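You operate a simulated robot arm through the tools that you are given. There is no shell and no other tool. Be economical: measure what you need, move in short steps, check, and stop when the job is done.

Carry out the task below with a simulated robot arm. There is one attempt and no reset: what you move stays moved.

Task
Turn the tank dial to 2.
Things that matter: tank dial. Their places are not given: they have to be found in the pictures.

The check looks at the end state, three seconds after you hand in, the way a careful person would. Anything else that was tipped, shoved, dropped, spilled or broken makes it a failure.

Robot
A 7-joint arm with a two-finger parallel gripper, fixed in place. Base frame: the origin is at the foot of the arm, x ahead of it, y to its left, z up. Readings come in mm, rad, newtons and seconds.
Its first joint turns from -1.152 to 1.152 rad. Payload 2.5 kg.
The tool frame sits at the grasp point between the pads (the TCP): z along the fingers, y along the line on which they close. The tips reach 23 mm beyond it. Largest opening 94 mm; finger width 38, thickness 10; the body of the gripper, 54 by 96 mm, starts 39 mm behind the TCP.
Orientation is that of the tool frame in the base frame, as a unit quaternion [x, y, z, w]. With the fingers straight down and closing along the base's y, the tool's x points along the base's -x, its y along +y and its z along -z.

Tools
- The arm moves only by the tool step_arm. Its argument "targets" is a list of rows, each a list of 2 entries, a list of its own where there are three numbers: the shift along the tool's x, y, z in units of 30 mm (1.0 is 30 mm), then the turn, a rotation vector about the tool's x, y, z in units of 6 degrees (1.0 is 6 degrees). In form: [[[x, y, z], [wx, wy, wz]], ...]. A call has 1 to 8 rows; each row shifts and turns the commanded pose from where the row before left it, along the tool's axes as they then stand. "jaw" is the closure in counts, from 0 (fully open) to 255 (shut), set as the call begins (left out, the last holds). A call with a number of a shift or a turn outside -1 to 1 is refused whole. A row lasts 0.2 s, in which the tool goes at most 50 mm and 0.15 rad; a call with a longer step from one row to the next is refused whole, and so is a gripper value outside its range. Where a pose cannot be reached the arm comes as near as it can. A force on the tool above 40 N (or 10 N above the force at the start of the call, whichever is more), or a blocked arm, ends the call early, and 0.2 s more pass. The fingers move at their own pace (about 108 mm/s each) and stop on an object; they squeeze with about 38 N. The grip force told is the motor's: it shows also when the fingers shut on nothing. Time passes only in rows, and 0.2 s behind the last, so rows that do not move let the fingers close. The reply holds the time, the measured pose of the TCP, the force on the tool along the base axes, the opening and the grip force, in the units named above and with some noise, and new pictures: "views" is both (left out), scene, wrist or none.
- Cameras (640 x 400 px; columns grow to the right, rows downward): "scene" is fixed at [136.7, -419.6, 549.1]; the picture's right is [0.67, -0.74, 0.00], its down [-0.37, -0.33, -0.87] and it looks along [0.65, 0.58, -0.50] (base axes); focal length 326 px, centre (320, 200). "wrist" rides on the gripper at [-39, 0, -44] in the tool frame; the picture's right is [0.00, -1.00, 0.00], its down [0.97, 0.00, -0.24] and it looks along [0.24, 0.00, 0.97] (tool axes); focal length 218 px, centre (320, 200).
- pixel_to_xyz(camera, pixels): for up to 12 pixels [column, row] of the newest picture of that camera ("zoom" is the newest enlarged one), the place [x, y, z] in the base frame of the surface seen there, good to about 2 mm. No time passes.
- inspect(camera, box): a new picture of the part [left, top, right, bottom] of that camera's present view, enlarged. No time passes.
- sign_off(): hands the job in; it is judged then, once.

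Work in short steps. Measure before you move; look again where a grasp or a placing could have gone wrong, and mend it. You have 60 turns and 120 pictures in all, those below and enlarged ones among them. Open the gripper and draw the arm clear of the work before you hand the job in, unless the task says otherwise; then end with one line.

The tools are called after "Call:" as name(argument=value, ...) on one line, values as JSON. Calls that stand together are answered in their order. step_arm: Moves the arm, as the interface text tells. Its arguments: {"type":"object","properties":{"targets":{"type":"array","items":{"type":"array"}},"jaw":{"type":"number"},"views":{"type":"string","enum":["both","scene","wrist","none"]}},"required":["targets"]} The other tools are called the same way: pixel_to_xyz (camera, pixels) gives the place of the surface under pixels of a picture; inspect (camera, box) takes an enlarged picture of a part of a camera's view; sign_off () hands the job in.

At the start:

```text
t: 0.0
position: [332.4, -73.9, 350.2]
tool_rot: [0.0, 1.0, 0.0, 0.0]
contact_force: [0.8, 0.4, -0.8]
gripper_width: 94.1
gripper_force: 0.0
```

scene: 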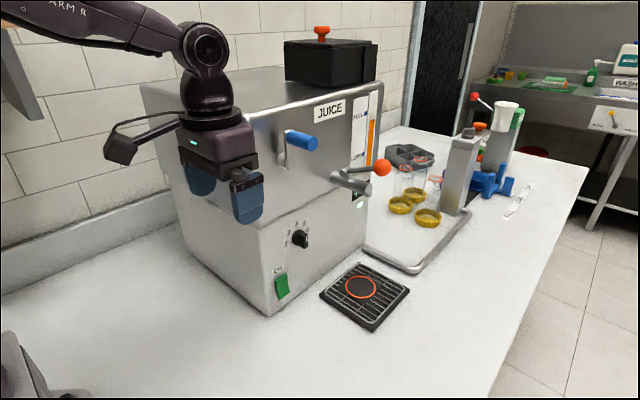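
wrist: 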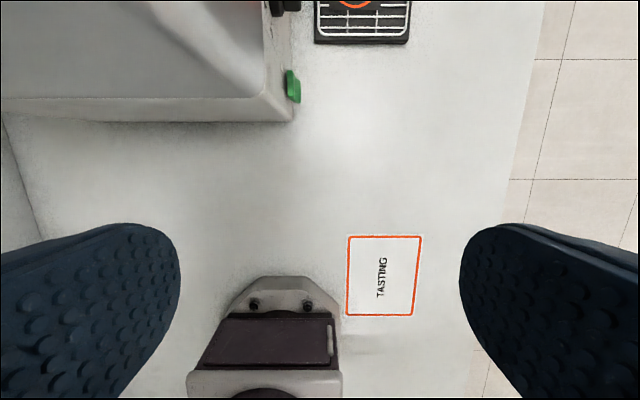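

The dial seems to be the black knob at about (300,240) on the machine front. I'll enlarge it.

Call:
inspect(camera="scene", box=[260, 205, 340, 265])

Call:
inspect(camera="scene", box=[240, 80, 420, 310])

Call:
pixel_to_xyz(camera="scene", pixels=[[301, 240], [290, 232], [275, 240], [320, 230], [282, 285], [300, 139], [380, 168], [362, 295], [260, 270], [340, 225], [350, 185], [270, 310]])

```text
6.67 times, centred on (300, 235) of scene
```

zoom: 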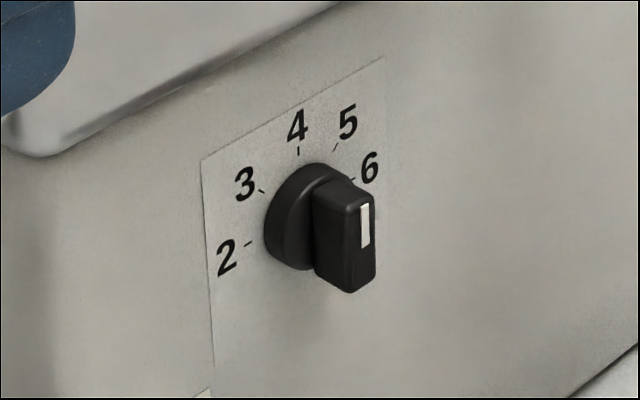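

```text
1.74 times, centred on (330, 195) of scene
```

zoom: 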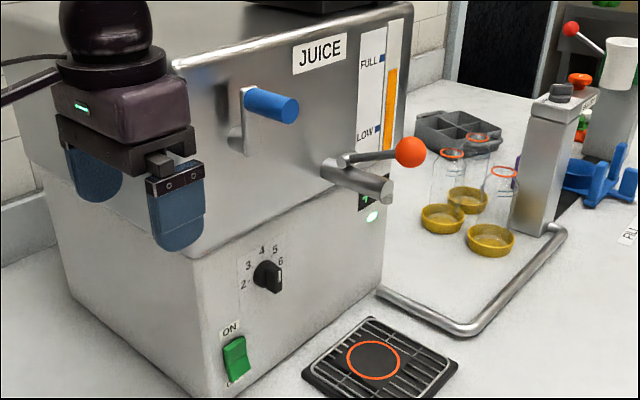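

```text
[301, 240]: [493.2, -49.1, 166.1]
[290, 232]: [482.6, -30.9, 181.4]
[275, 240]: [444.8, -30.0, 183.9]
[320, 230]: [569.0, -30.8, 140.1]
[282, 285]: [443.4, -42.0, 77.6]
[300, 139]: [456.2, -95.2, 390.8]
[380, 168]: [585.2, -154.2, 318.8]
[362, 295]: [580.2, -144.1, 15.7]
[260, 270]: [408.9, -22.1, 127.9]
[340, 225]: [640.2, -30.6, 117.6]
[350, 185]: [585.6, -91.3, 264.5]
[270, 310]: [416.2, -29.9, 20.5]
```

The depth readings put the tray at z≈16, but the table is stated at z≈115. I'll cross-check both cameras on the table and on shared features: the green switch, the tray corner and the finger.

Call:
pixel_to_xyz(camera="scene", pixels=[[240, 350], [420, 330], [100, 300], [272, 316], [283, 285], [320, 294], [371, 331], [246, 205], [262, 190], [360, 288]])

Call:
pixel_to_xyz(camera="wrist", pixels=[[400, 150], [293, 85], [318, 42], [406, 42], [285, 120], [380, 275], [150, 180], [290, 60], [285, 5], [100, 280], [275, 5], [200, 108]])

```text
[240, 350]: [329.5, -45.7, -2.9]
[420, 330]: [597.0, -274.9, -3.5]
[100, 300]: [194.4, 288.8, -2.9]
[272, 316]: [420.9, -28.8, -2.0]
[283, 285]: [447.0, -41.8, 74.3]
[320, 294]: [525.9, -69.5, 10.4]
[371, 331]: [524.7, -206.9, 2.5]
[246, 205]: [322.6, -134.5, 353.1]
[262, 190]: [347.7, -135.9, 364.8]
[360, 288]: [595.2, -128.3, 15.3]
```

```text
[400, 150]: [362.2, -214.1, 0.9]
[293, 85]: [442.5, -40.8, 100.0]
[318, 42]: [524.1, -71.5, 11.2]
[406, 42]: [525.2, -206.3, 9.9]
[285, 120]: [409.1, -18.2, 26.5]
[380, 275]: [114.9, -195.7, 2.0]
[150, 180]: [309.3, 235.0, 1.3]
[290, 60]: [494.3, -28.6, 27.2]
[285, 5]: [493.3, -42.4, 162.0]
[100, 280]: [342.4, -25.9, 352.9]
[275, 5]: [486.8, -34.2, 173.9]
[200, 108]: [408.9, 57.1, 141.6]
```

Both cameras agree that the bench here is at z≈0, not 115, and the machine's front plane is y≈-30. The finger also measures where the TCP says it should be, so I'll trust the measurements. Next I'll zoom tightly on the dial for its geometry.

Call:
inspect(camera="scene", box=[280, 215, 320, 255])

```text
10.00 times, centred on (300, 235) of scene
```

zoom: 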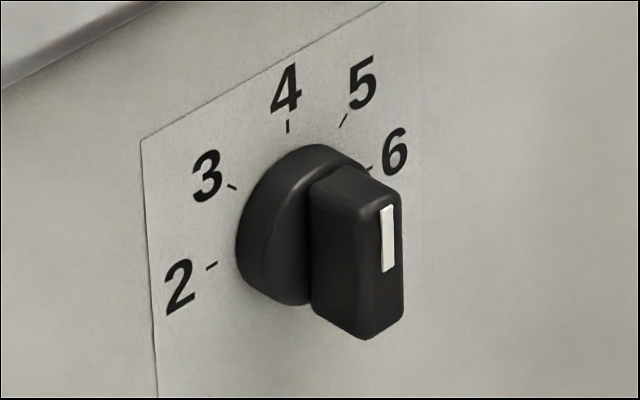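

Call:
pixel_to_xyz(camera="zoom", pixels=[[210, 266], [231, 188], [288, 127], [343, 121], [370, 168], [388, 208], [388, 268], [380, 330], [330, 240], [385, 190], [362, 270], [270, 240]])

```text
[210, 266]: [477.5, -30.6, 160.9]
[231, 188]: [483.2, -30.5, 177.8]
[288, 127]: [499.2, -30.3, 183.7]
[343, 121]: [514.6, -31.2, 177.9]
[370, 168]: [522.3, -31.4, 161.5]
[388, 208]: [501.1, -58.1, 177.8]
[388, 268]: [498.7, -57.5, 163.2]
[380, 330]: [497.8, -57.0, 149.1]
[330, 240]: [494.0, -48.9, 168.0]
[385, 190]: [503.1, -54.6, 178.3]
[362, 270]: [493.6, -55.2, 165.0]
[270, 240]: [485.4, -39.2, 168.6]
```

Dial geometry: the ticks lie on a circle centred at about (499.5, 161.3) in x and z. 2 points left, 4 up and 6 right, and the pointer is now at 4. The bar stands vertical with its front at y≈-58, so it needs 90° counter-clockwise. I'll move to free space in front and start tilting the tool to point along +y.

Call:
pixel_to_xyz(camera="scene", pixels=[[320, 190], [330, 120], [348, 180], [365, 184], [300, 210], [280, 160]])

Call:
step_arm(targets=[[[0, -0.9, 0], [0, 0, 0]], [[0, -0.9, 0], [0, 0, 0]], [[0, -0.9, 0], [0, 0, 0]], [[0, -0.5, 0], [-1, 0, 0]], [[0, 0, 0], [-1, 0, 0]], [[0, 0, 0], [-1, 0, 0]], [[0, 0, 0], [-1, 0, 0]], [[0, 0, 0], [-1, 0, 0]]], jaw=100, views="scene")

```text
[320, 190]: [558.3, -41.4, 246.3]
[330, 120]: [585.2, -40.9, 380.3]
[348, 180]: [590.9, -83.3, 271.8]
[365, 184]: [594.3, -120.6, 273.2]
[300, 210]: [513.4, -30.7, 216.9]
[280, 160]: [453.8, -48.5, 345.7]
```

```text
t: 1.8
position: [332.0, -169.8, 348.9]
tool_rot: [0.001, 0.966, 0.259, 0.0]
contact_force: [-0.6, -0.8, -0.2]
gripper_width: 57.0
gripper_force: 0.0
```

scene: 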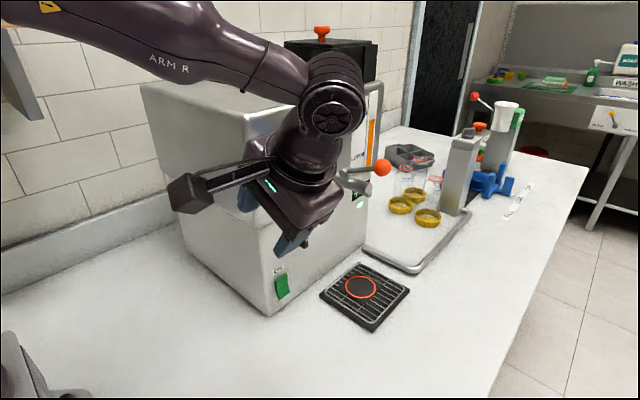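

The tilt is at 30° and clear of everything, so I'll continue it.

Call:
step_arm(targets=[[[0, 0, 0], [-1, 0, 0]], [[0, 0, 0], [-1, 0, 0]], [[0, 0, 0], [-1, 0, 0]], [[0, 0, 0], [-1, 0, 0]], [[0, 0, 0], [-1, 0, 0]], [[0, 0, 0], [-1, 0, 0]], [[0, 0, 0], [-1, 0, 0]], [[0, 0, 0], [-1, 0, 0]]], views="scene")

```text
t: 3.6
position: [331.6, -170.4, 350.9]
tool_rot: [0.0, 0.777, 0.63, 0.0]
contact_force: [0.5, -0.5, -0.3]
gripper_width: 57.1
gripper_force: 0.0
```

scene: 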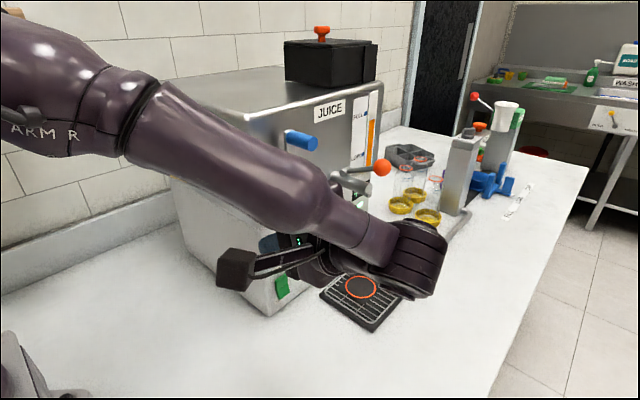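

Tilt is now 78°. I'll finish the last 12°, then roll about the tool z so the fingers close horizontally.

Call:
step_arm(targets=[[[0, 0, 0], [-1, 0, 0]], [[0, 0, 0], [-1, 0, 0]], [[0, 0, 0], [0, 0, 1]], [[0, 0, 0], [0, 0, 1]], [[0, 0, 0], [0, 0, 1]], [[0, 0, 0], [0, 0, 1]], [[0, 0, 0], [0, 0, 1]], [[0, 0, 0], [0, 0, 1]]], views="scene")

```text
t: 5.4
position: [332.0, -170.7, 351.2]
tool_rot: [0.22, 0.672, 0.673, -0.219]
contact_force: [0.7, 0.0, -0.2]
gripper_width: 57.4
gripper_force: 0.1
```

scene: 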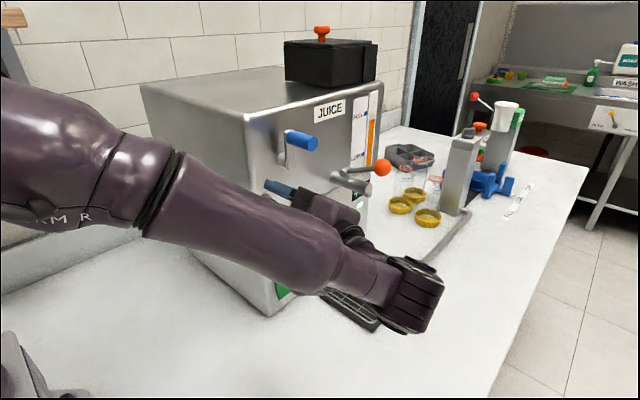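

The roll is at 36° and working. I'll go on with it.

Call:
step_arm(targets=[[[0, 0, 0], [0, 0, 1]], [[0, 0, 0], [0, 0, 1]], [[0, 0, 0], [0, 0, 1]], [[0, 0, 0], [0, 0, 1]], [[0, 0, 0], [0, 0, 1]], [[0, 0, 0], [0, 0, 1]], [[0, 0, 0], [0, 0, 1]], [[0, 0, 0], [0, 0, 1]]], views="both")

```text
t: 7.2
position: [331.2, -170.5, 349.9]
tool_rot: [0.474, 0.524, 0.526, -0.473]
contact_force: [0.7, 0.4, -0.9]
gripper_width: 57.2
gripper_force: 0.1
```

scene: 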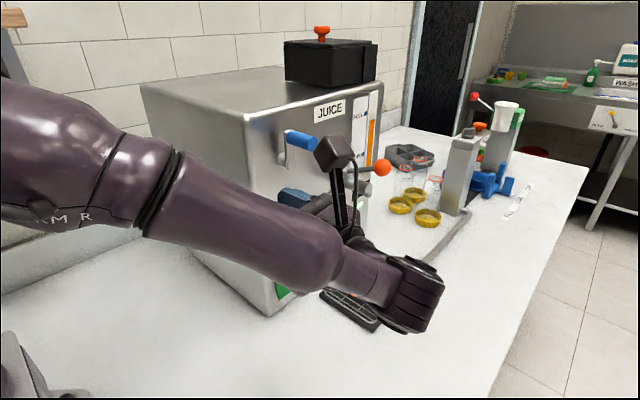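
wrist: 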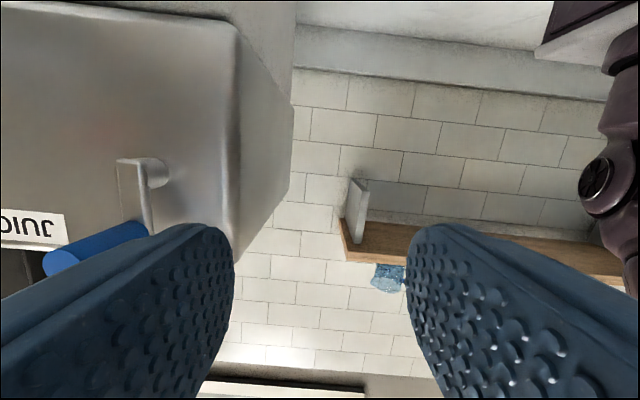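

There is one row left. A pod sticks up from the gripper at (335,155), so I'll measure its position for clearance after finishing the roll.

Call:
step_arm(targets=[[[0, 0, 0], [0, 0, 1]], [[-0.8, 0, 0], [0, 0, 0]], [[-0.8, 0, 0], [0, 0, 0]], [[-0.8, 0, 0], [0, 0, 0]]], views="scene")

```text
t: 8.2
position: [331.9, -170.7, 278.0]
tool_rot: [0.5, 0.5, 0.5, -0.5]
contact_force: [0.3, -0.2, 0.7]
gripper_width: 57.1
gripper_force: 0.0
```

scene: 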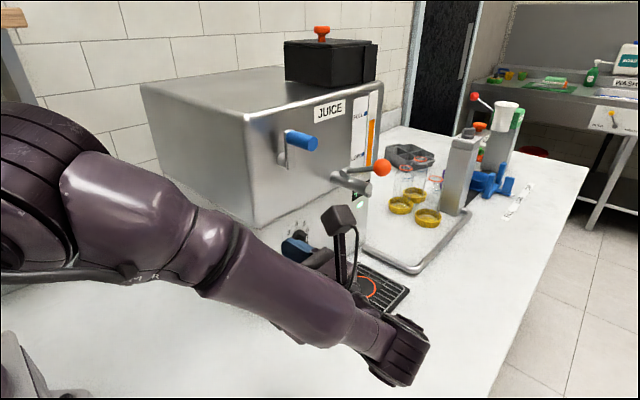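

Call:
pixel_to_xyz(camera="scene", pixels=[[330, 220], [347, 218], [340, 265], [400, 375], [410, 325], [300, 340], [290, 250], [353, 215]])

```text
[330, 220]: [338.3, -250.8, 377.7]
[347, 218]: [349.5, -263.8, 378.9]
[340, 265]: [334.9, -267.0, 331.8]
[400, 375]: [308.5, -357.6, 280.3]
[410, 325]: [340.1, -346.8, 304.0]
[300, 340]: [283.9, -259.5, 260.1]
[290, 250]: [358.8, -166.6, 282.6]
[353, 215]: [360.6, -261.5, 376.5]
```

The pod rides about 100 mm above and 85 mm behind the TCP, so it clears the spout and lever. I'll move to (499.5, -170, 161) in front of the dial.

Call:
step_arm(targets=[[[-0.557, 0.8, 0], [0, 0, 0]], [[-0.557, 0.8, 0], [0, 0, 0]], [[-0.557, 0.8, 0], [0, 0, 0]], [[-0.557, 0.8, 0], [0, 0, 0]]], views="both")

```text
t: 9.2
position: [427.7, -170.8, 210.7]
tool_rot: [0.5, 0.5, 0.501, -0.499]
contact_force: [-1.1, -1.0, 0.1]
gripper_width: 57.2
gripper_force: 0.1
```

scene: 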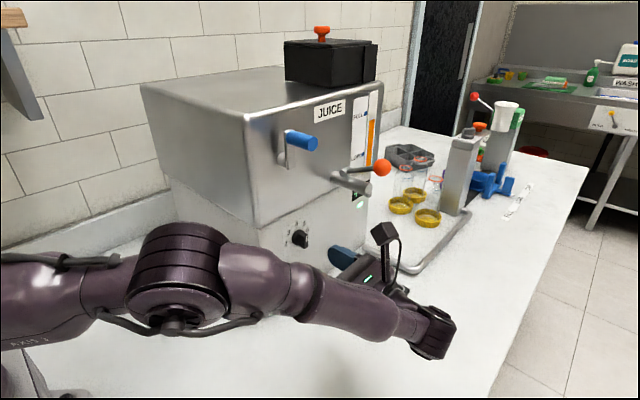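
wrist: 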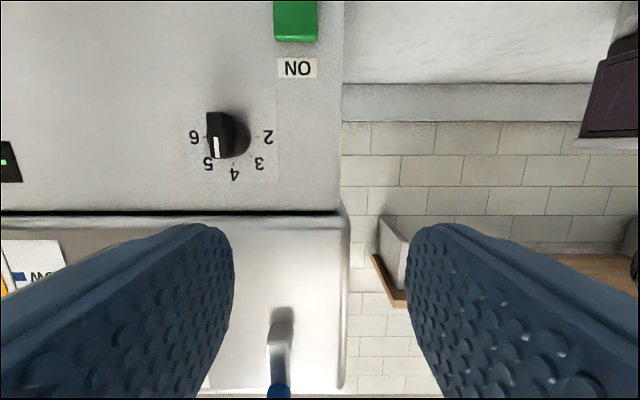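

The wrist view shows the dial at (225,135), upside-down, with the pointer near 4. I'll enlarge it, measure it, and check how far the low forearm is from the bench.

Call:
inspect(camera="wrist", box=[180, 95, 290, 190])

Call:
pixel_to_xyz(camera="scene", pixels=[[180, 235], [165, 320], [250, 260], [260, 310], [350, 320], [430, 352], [60, 290]])

```text
4.21 times, centred on (235, 142) of wrist
```

zoom: 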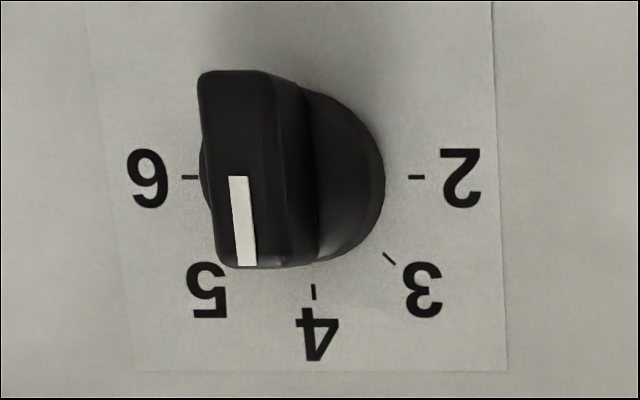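

```text
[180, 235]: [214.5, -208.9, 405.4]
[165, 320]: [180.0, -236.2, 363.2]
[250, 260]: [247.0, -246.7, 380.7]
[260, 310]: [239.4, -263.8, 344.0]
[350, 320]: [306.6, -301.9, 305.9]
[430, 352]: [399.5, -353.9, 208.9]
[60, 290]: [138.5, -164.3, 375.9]
```

Call:
pixel_to_xyz(camera="zoom", pixels=[[238, 185], [246, 258], [230, 80], [215, 200], [275, 200], [285, 170], [225, 255], [265, 80], [265, 245], [205, 85], [215, 245], [360, 180]])

```text
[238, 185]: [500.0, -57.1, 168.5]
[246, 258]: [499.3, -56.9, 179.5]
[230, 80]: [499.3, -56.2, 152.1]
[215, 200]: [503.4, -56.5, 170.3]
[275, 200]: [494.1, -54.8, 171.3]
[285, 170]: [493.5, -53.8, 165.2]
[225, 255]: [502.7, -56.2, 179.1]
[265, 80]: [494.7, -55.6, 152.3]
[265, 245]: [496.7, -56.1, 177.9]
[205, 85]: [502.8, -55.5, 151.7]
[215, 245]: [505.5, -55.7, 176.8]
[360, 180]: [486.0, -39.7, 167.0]
```

Call:
pixel_to_xyz(camera="zoom", pixels=[[417, 177], [390, 258], [314, 292], [190, 176], [235, 68], [240, 268], [330, 92], [330, 258], [384, 180]])

```text
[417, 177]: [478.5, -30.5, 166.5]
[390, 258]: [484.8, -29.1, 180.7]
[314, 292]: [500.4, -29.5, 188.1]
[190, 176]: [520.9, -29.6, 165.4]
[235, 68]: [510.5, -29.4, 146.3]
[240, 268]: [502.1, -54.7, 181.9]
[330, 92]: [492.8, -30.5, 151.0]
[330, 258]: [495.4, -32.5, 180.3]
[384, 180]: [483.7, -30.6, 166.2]
```

The dial axis is at about x=499.8, z≈165. The bar is 11 mm wide, from y=-57 to -40. I'll align with it and advance to y≈-100.

Call:
step_arm(targets=[[[-0.51, 0.8, 0], [0, 0, 0]], [[-0.51, 0.8, 0], [0, 0, 0]], [[-0.5, 0.8, 0], [0, 0, 0]], [[0, 0, 0.8], [0, 0, 0]], [[0, 0, 0.8], [0, 0, 0]], [[0, 0, 0.75], [0, 0, 0]], [[0, 0, 0], [0, 0, 0]]], views="both")

```text
t: 10.8
position: [474.4, -85.3, 173.1]
tool_rot: [0.501, 0.5, 0.5, -0.5]
contact_force: [0.0, 0.7, -0.1]
gripper_width: 57.5
gripper_force: 0.1
out of reach, approached as far as the arm can: row 2, 3
```

scene: 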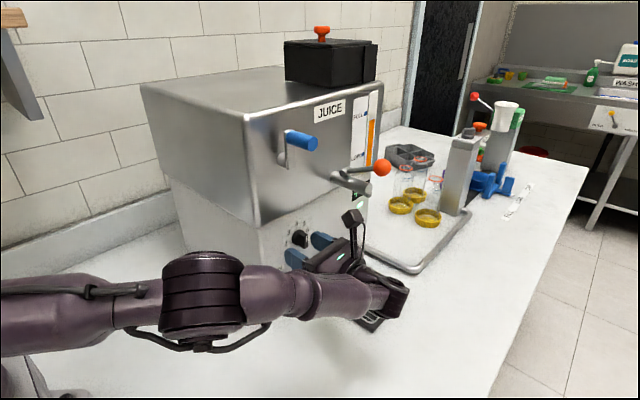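
wrist: 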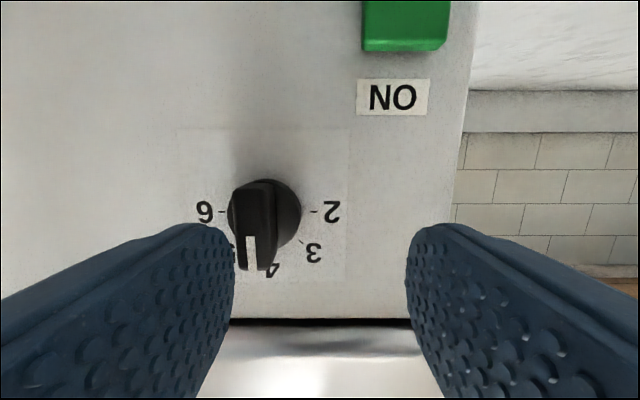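

The reach limit cut the lateral move short: TCP is now at (474, -85, 173). From this closer stance I'll back off slightly and shift to x=499.8, z=165.

Call:
step_arm(targets=[[[0, 0, -0.2], [0, 0, 0]], [[-0.14, 0.42, 0], [0, 0, 0]], [[-0.13, 0.43, 0], [0, 0, 0]], [[0, 0, 0], [0, 0, 0]]], views="wrist")

```text
t: 11.8
position: [501.5, -91.6, 164.9]
tool_rot: [0.5, 0.5, 0.501, -0.5]
contact_force: [-0.1, 0.5, -0.7]
gripper_width: 57.1
gripper_force: 0.0
```

wrist: 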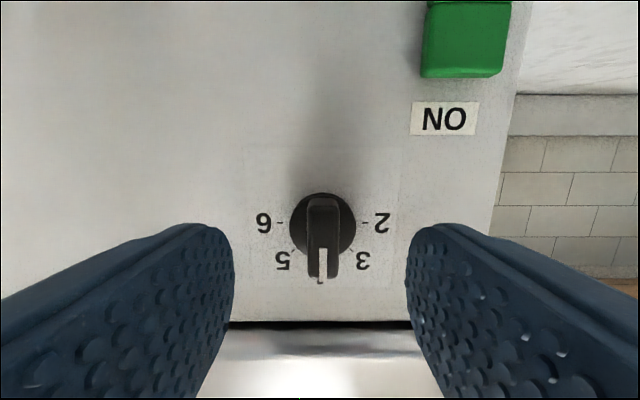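

The dial (322,225) is centred between the fingers. I'll advance to y≈-66 so the tips flank the bar, short of the base disc.

Call:
step_arm(targets=[[[0, -0.03, 0.45], [0, 0, 0]], [[0, 0, 0.4], [0, 0, 0]], [[0, 0, 0], [0, 0, 0]]], views="both")

```text
t: 12.6
position: [500.8, -65.9, 166.1]
tool_rot: [-0.5, -0.5, -0.499, 0.501]
contact_force: [-0.3, 0.0, 1.3]
gripper_width: 57.0
gripper_force: 0.1
```

scene: 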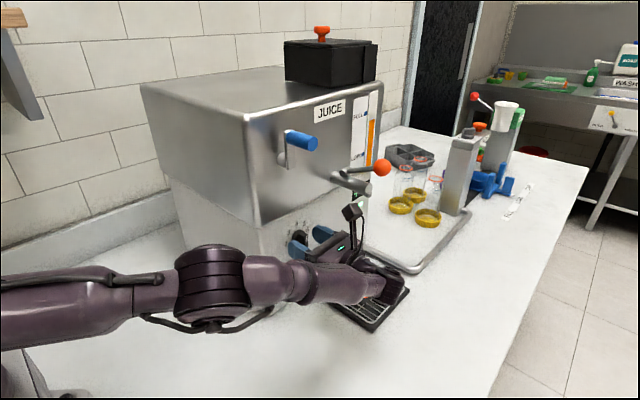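
wrist: 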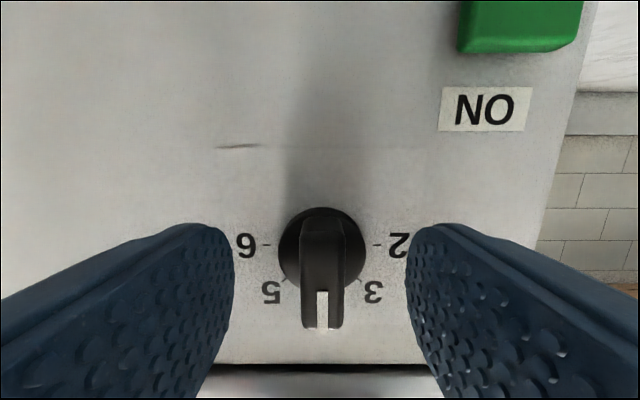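

The bar is centred at about (321,280), and the prediction for TCP z=166 agrees. I'll close the jaws.

Call:
step_arm(targets=[[[0, 0, 0], [0, 0, 0]], [[0, 0, 0], [0, 0, 0]], [[0, 0, 0], [0, 0, 0]]], jaw=255, views="wrist")

```text
t: 13.4
position: [500.9, -65.6, 166.1]
tool_rot: [-0.5, -0.499, -0.5, 0.501]
contact_force: [-17.2, 1.3, 4.5]
gripper_width: 12.8
gripper_force: 44.9
```

wrist: 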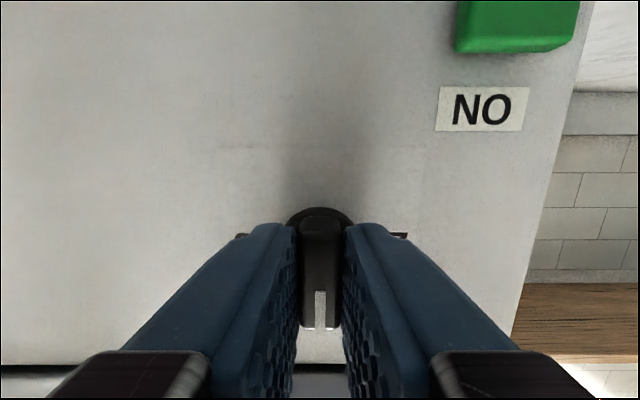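

The bar is gripped at 12.8 mm. A side force of -17 N in x says I'm about 1 mm too far in +x. I'll ease that way and begin turning.

Call:
step_arm(targets=[[[0, -0.04, 0], [0, 0, 0]], [[0, 0, 0], [0, 0, -0.5]], [[0, 0, 0], [0, 0, -1]], [[0, 0, 0], [0, 0, -1]]], views="wrist")

```text
t: 14.4
position: [499.9, -66.2, 166.4]
tool_rot: [0.431, 0.562, 0.562, -0.429]
contact_force: [9.4, -0.8, -6.6]
gripper_width: 12.6
gripper_force: 44.9
```

wrist: 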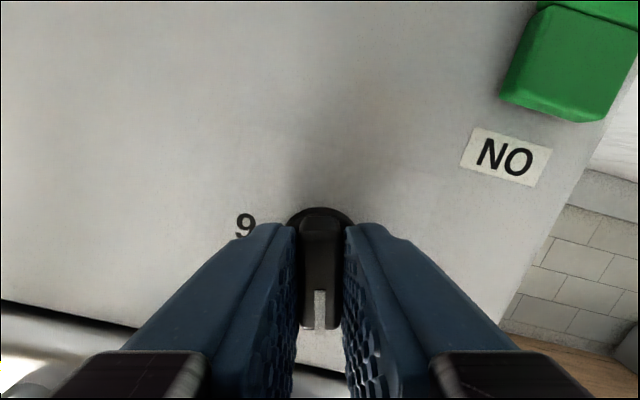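

The dial is turning with the gripper and forces are small. I'll continue.

Call:
step_arm(targets=[[[0, 0.01, 0], [0, 0, -1]], [[0, 0, 0], [0, 0, -1]], [[0, 0, 0], [0, 0, -1]], [[0, 0, 0], [0, 0, -1]], [[0, 0, 0], [0, 0, -1]]], views="both")

```text
t: 15.6
position: [499.4, -66.4, 165.0]
tool_rot: [0.271, 0.653, 0.654, -0.269]
contact_force: [0.3, 8.3, -4.2]
gripper_width: 12.9
gripper_force: 44.6
```

scene: 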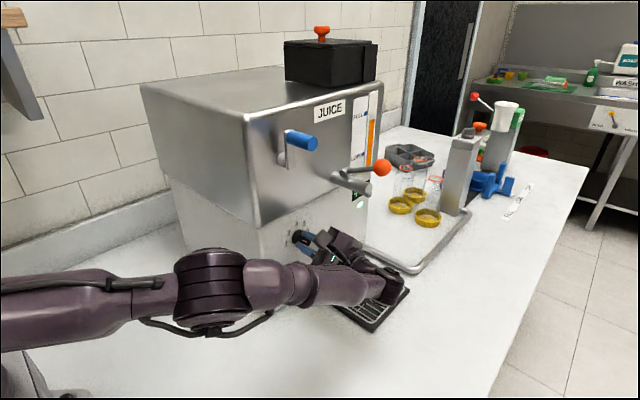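
wrist: 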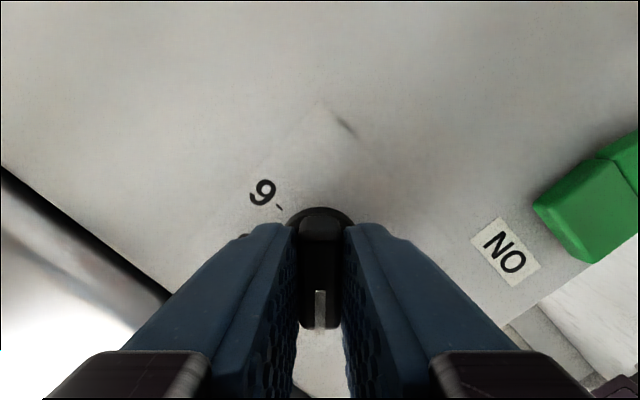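

Turned 45° (at 3), all clear. I'll do the remaining 45°.

Call:
step_arm(targets=[[[0, 0, 0], [0, 0, -1]], [[0, 0, 0], [0, 0, -1]], [[0, 0, 0], [0, 0, -1]], [[0, 0, 0], [0, 0, -1]], [[0, 0, 0], [0, 0, -1]], [[0, 0, 0], [0, 0, -1]], [[0, 0, 0], [0, 0, -1]], [[0, 0, 0], [0, 0, -0.5]]], views="both")

```text
t: 17.4
position: [498.1, -66.3, 164.9]
tool_rot: [0.0, 0.708, 0.706, 0.0]
contact_force: [-1.0, 6.6, -19.1]
gripper_width: 13.0
gripper_force: 45.1
```

scene: 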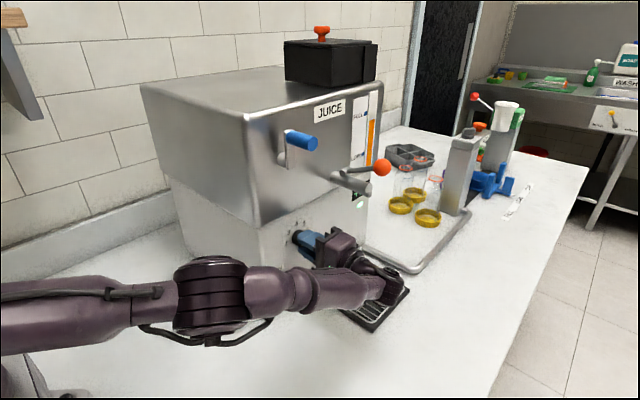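
wrist: 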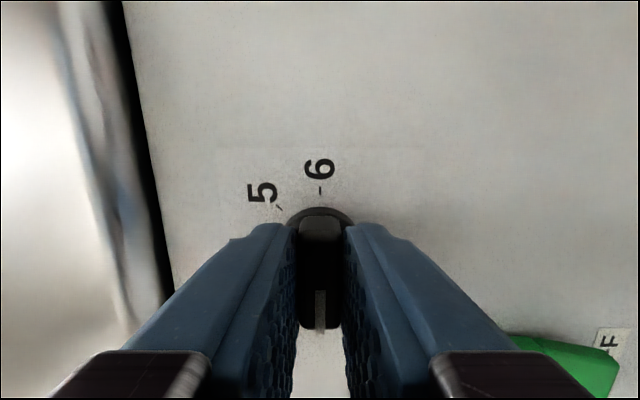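

The full 90° is done and the pointer is opposite the 6 tick, on the 2 side. I'll ease the -19 N force by moving down 1 mm, then open the jaws to release.

Call:
step_arm(targets=[[[0, -0.03, 0], [0, 0, 0]], [[0, 0, 0], [0, 0, 0]]], views="none")

Call:
step_arm(targets=[[[0, 0, 0], [0, 0, 0]], [[0, 0, 0], [0, 0, 0]], [[0, 0, 0], [0, 0, 0]]], jaw=120, views="wrist")

```text
t: 18.0
position: [499.0, -66.2, 164.5]
tool_rot: [0.0, 0.707, 0.707, -0.001]
contact_force: [-1.6, 5.1, -16.2]
gripper_width: 12.9
gripper_force: 45.4
```

```text
t: 18.8
position: [498.8, -65.7, 165.8]
tool_rot: [0.001, 0.707, 0.707, 0.0]
contact_force: [-0.2, -0.3, 0.5]
gripper_width: 49.8
gripper_force: 0.1
```

wrist: 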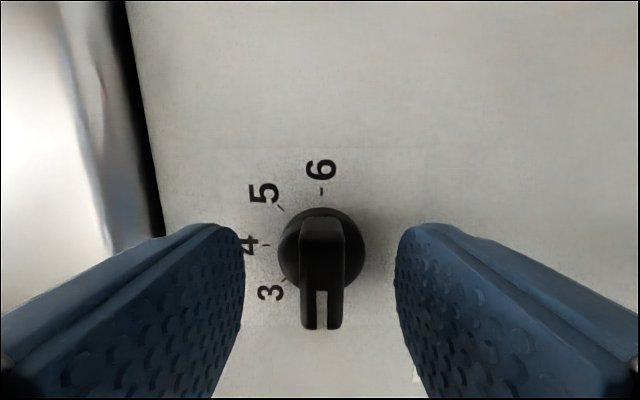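

Released, and the bar stays pointing at 2. I'll withdraw straight back along -y, then move left toward the base, clear of the view.

Call:
step_arm(targets=[[[0, 0, -0.7], [0, 0, 0]], [[0, 0, -0.7], [0, 0, 0]], [[0.4, 0, -0.7], [0, 0, 0]], [[0.8, 0, -0.7], [0, 0, 0]], [[0.8, 0, 0], [0, 0, 0]], [[0.8, 0, 0], [0, 0, 0]], [[0.8, 0, 0], [0, 0, 0]], [[0, 0, 0], [0, 0, 0]]], views="both")

```text
t: 20.6
position: [390.5, -148.8, 165.2]
tool_rot: [0.0, 0.707, 0.707, 0.0]
contact_force: [0.3, 0.5, -0.1]
gripper_width: 49.7
gripper_force: 0.1
```

scene: 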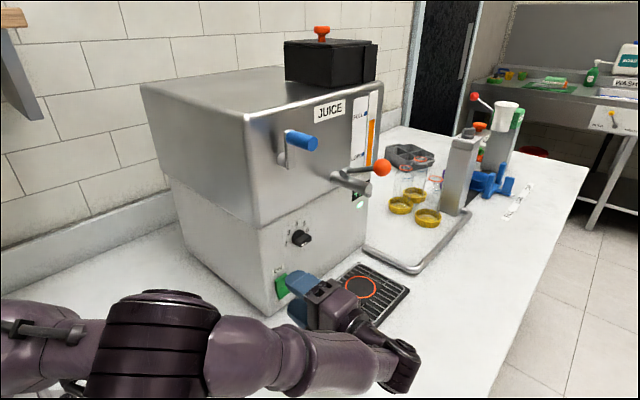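
wrist: 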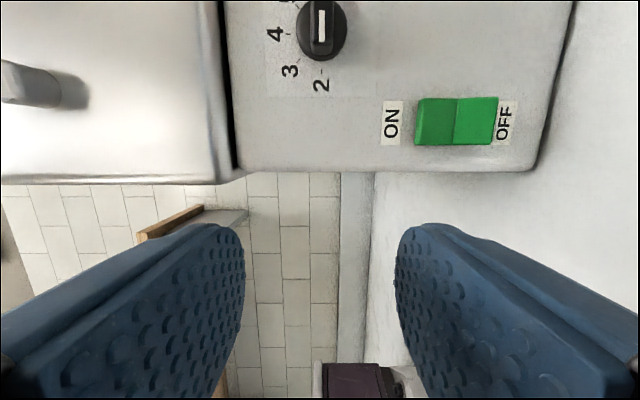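

The arm is clear. I'll check the dial closely.

Call:
inspect(camera="scene", box=[280, 215, 320, 255])

Call:
inspect(camera="wrist", box=[250, 0, 390, 100])

```text
10.00 times, centred on (300, 235) of scene
```

zoom: 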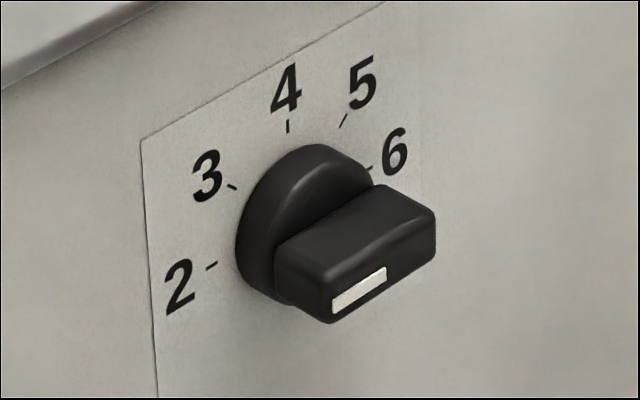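

```text
4.00 times, centred on (320, 50) of wrist
```

zoom: 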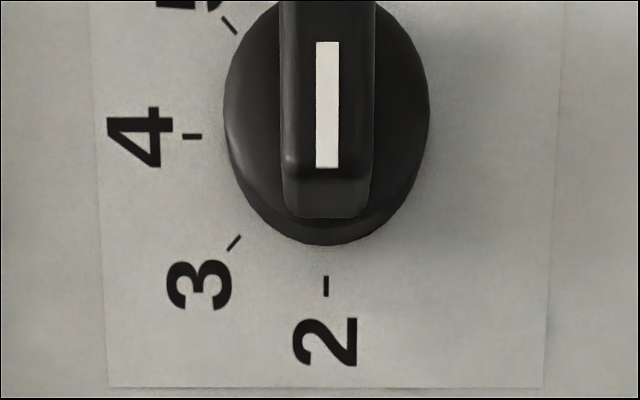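

The white mark points squarely at the 2 tick, the arm is clear, the gripper is open, and nothing else has moved. I'm handing in.

Call:
sign_off()

```text
The job is handed in.
```

The tank dial is turned from 4 to 2, with its mark lined up on the 2 tick. Nothing else looked disturbed, and the arm was drawn back with the gripper open. The bench measured at z≈0 rather than the stated 115, so I worked from the measured positions.
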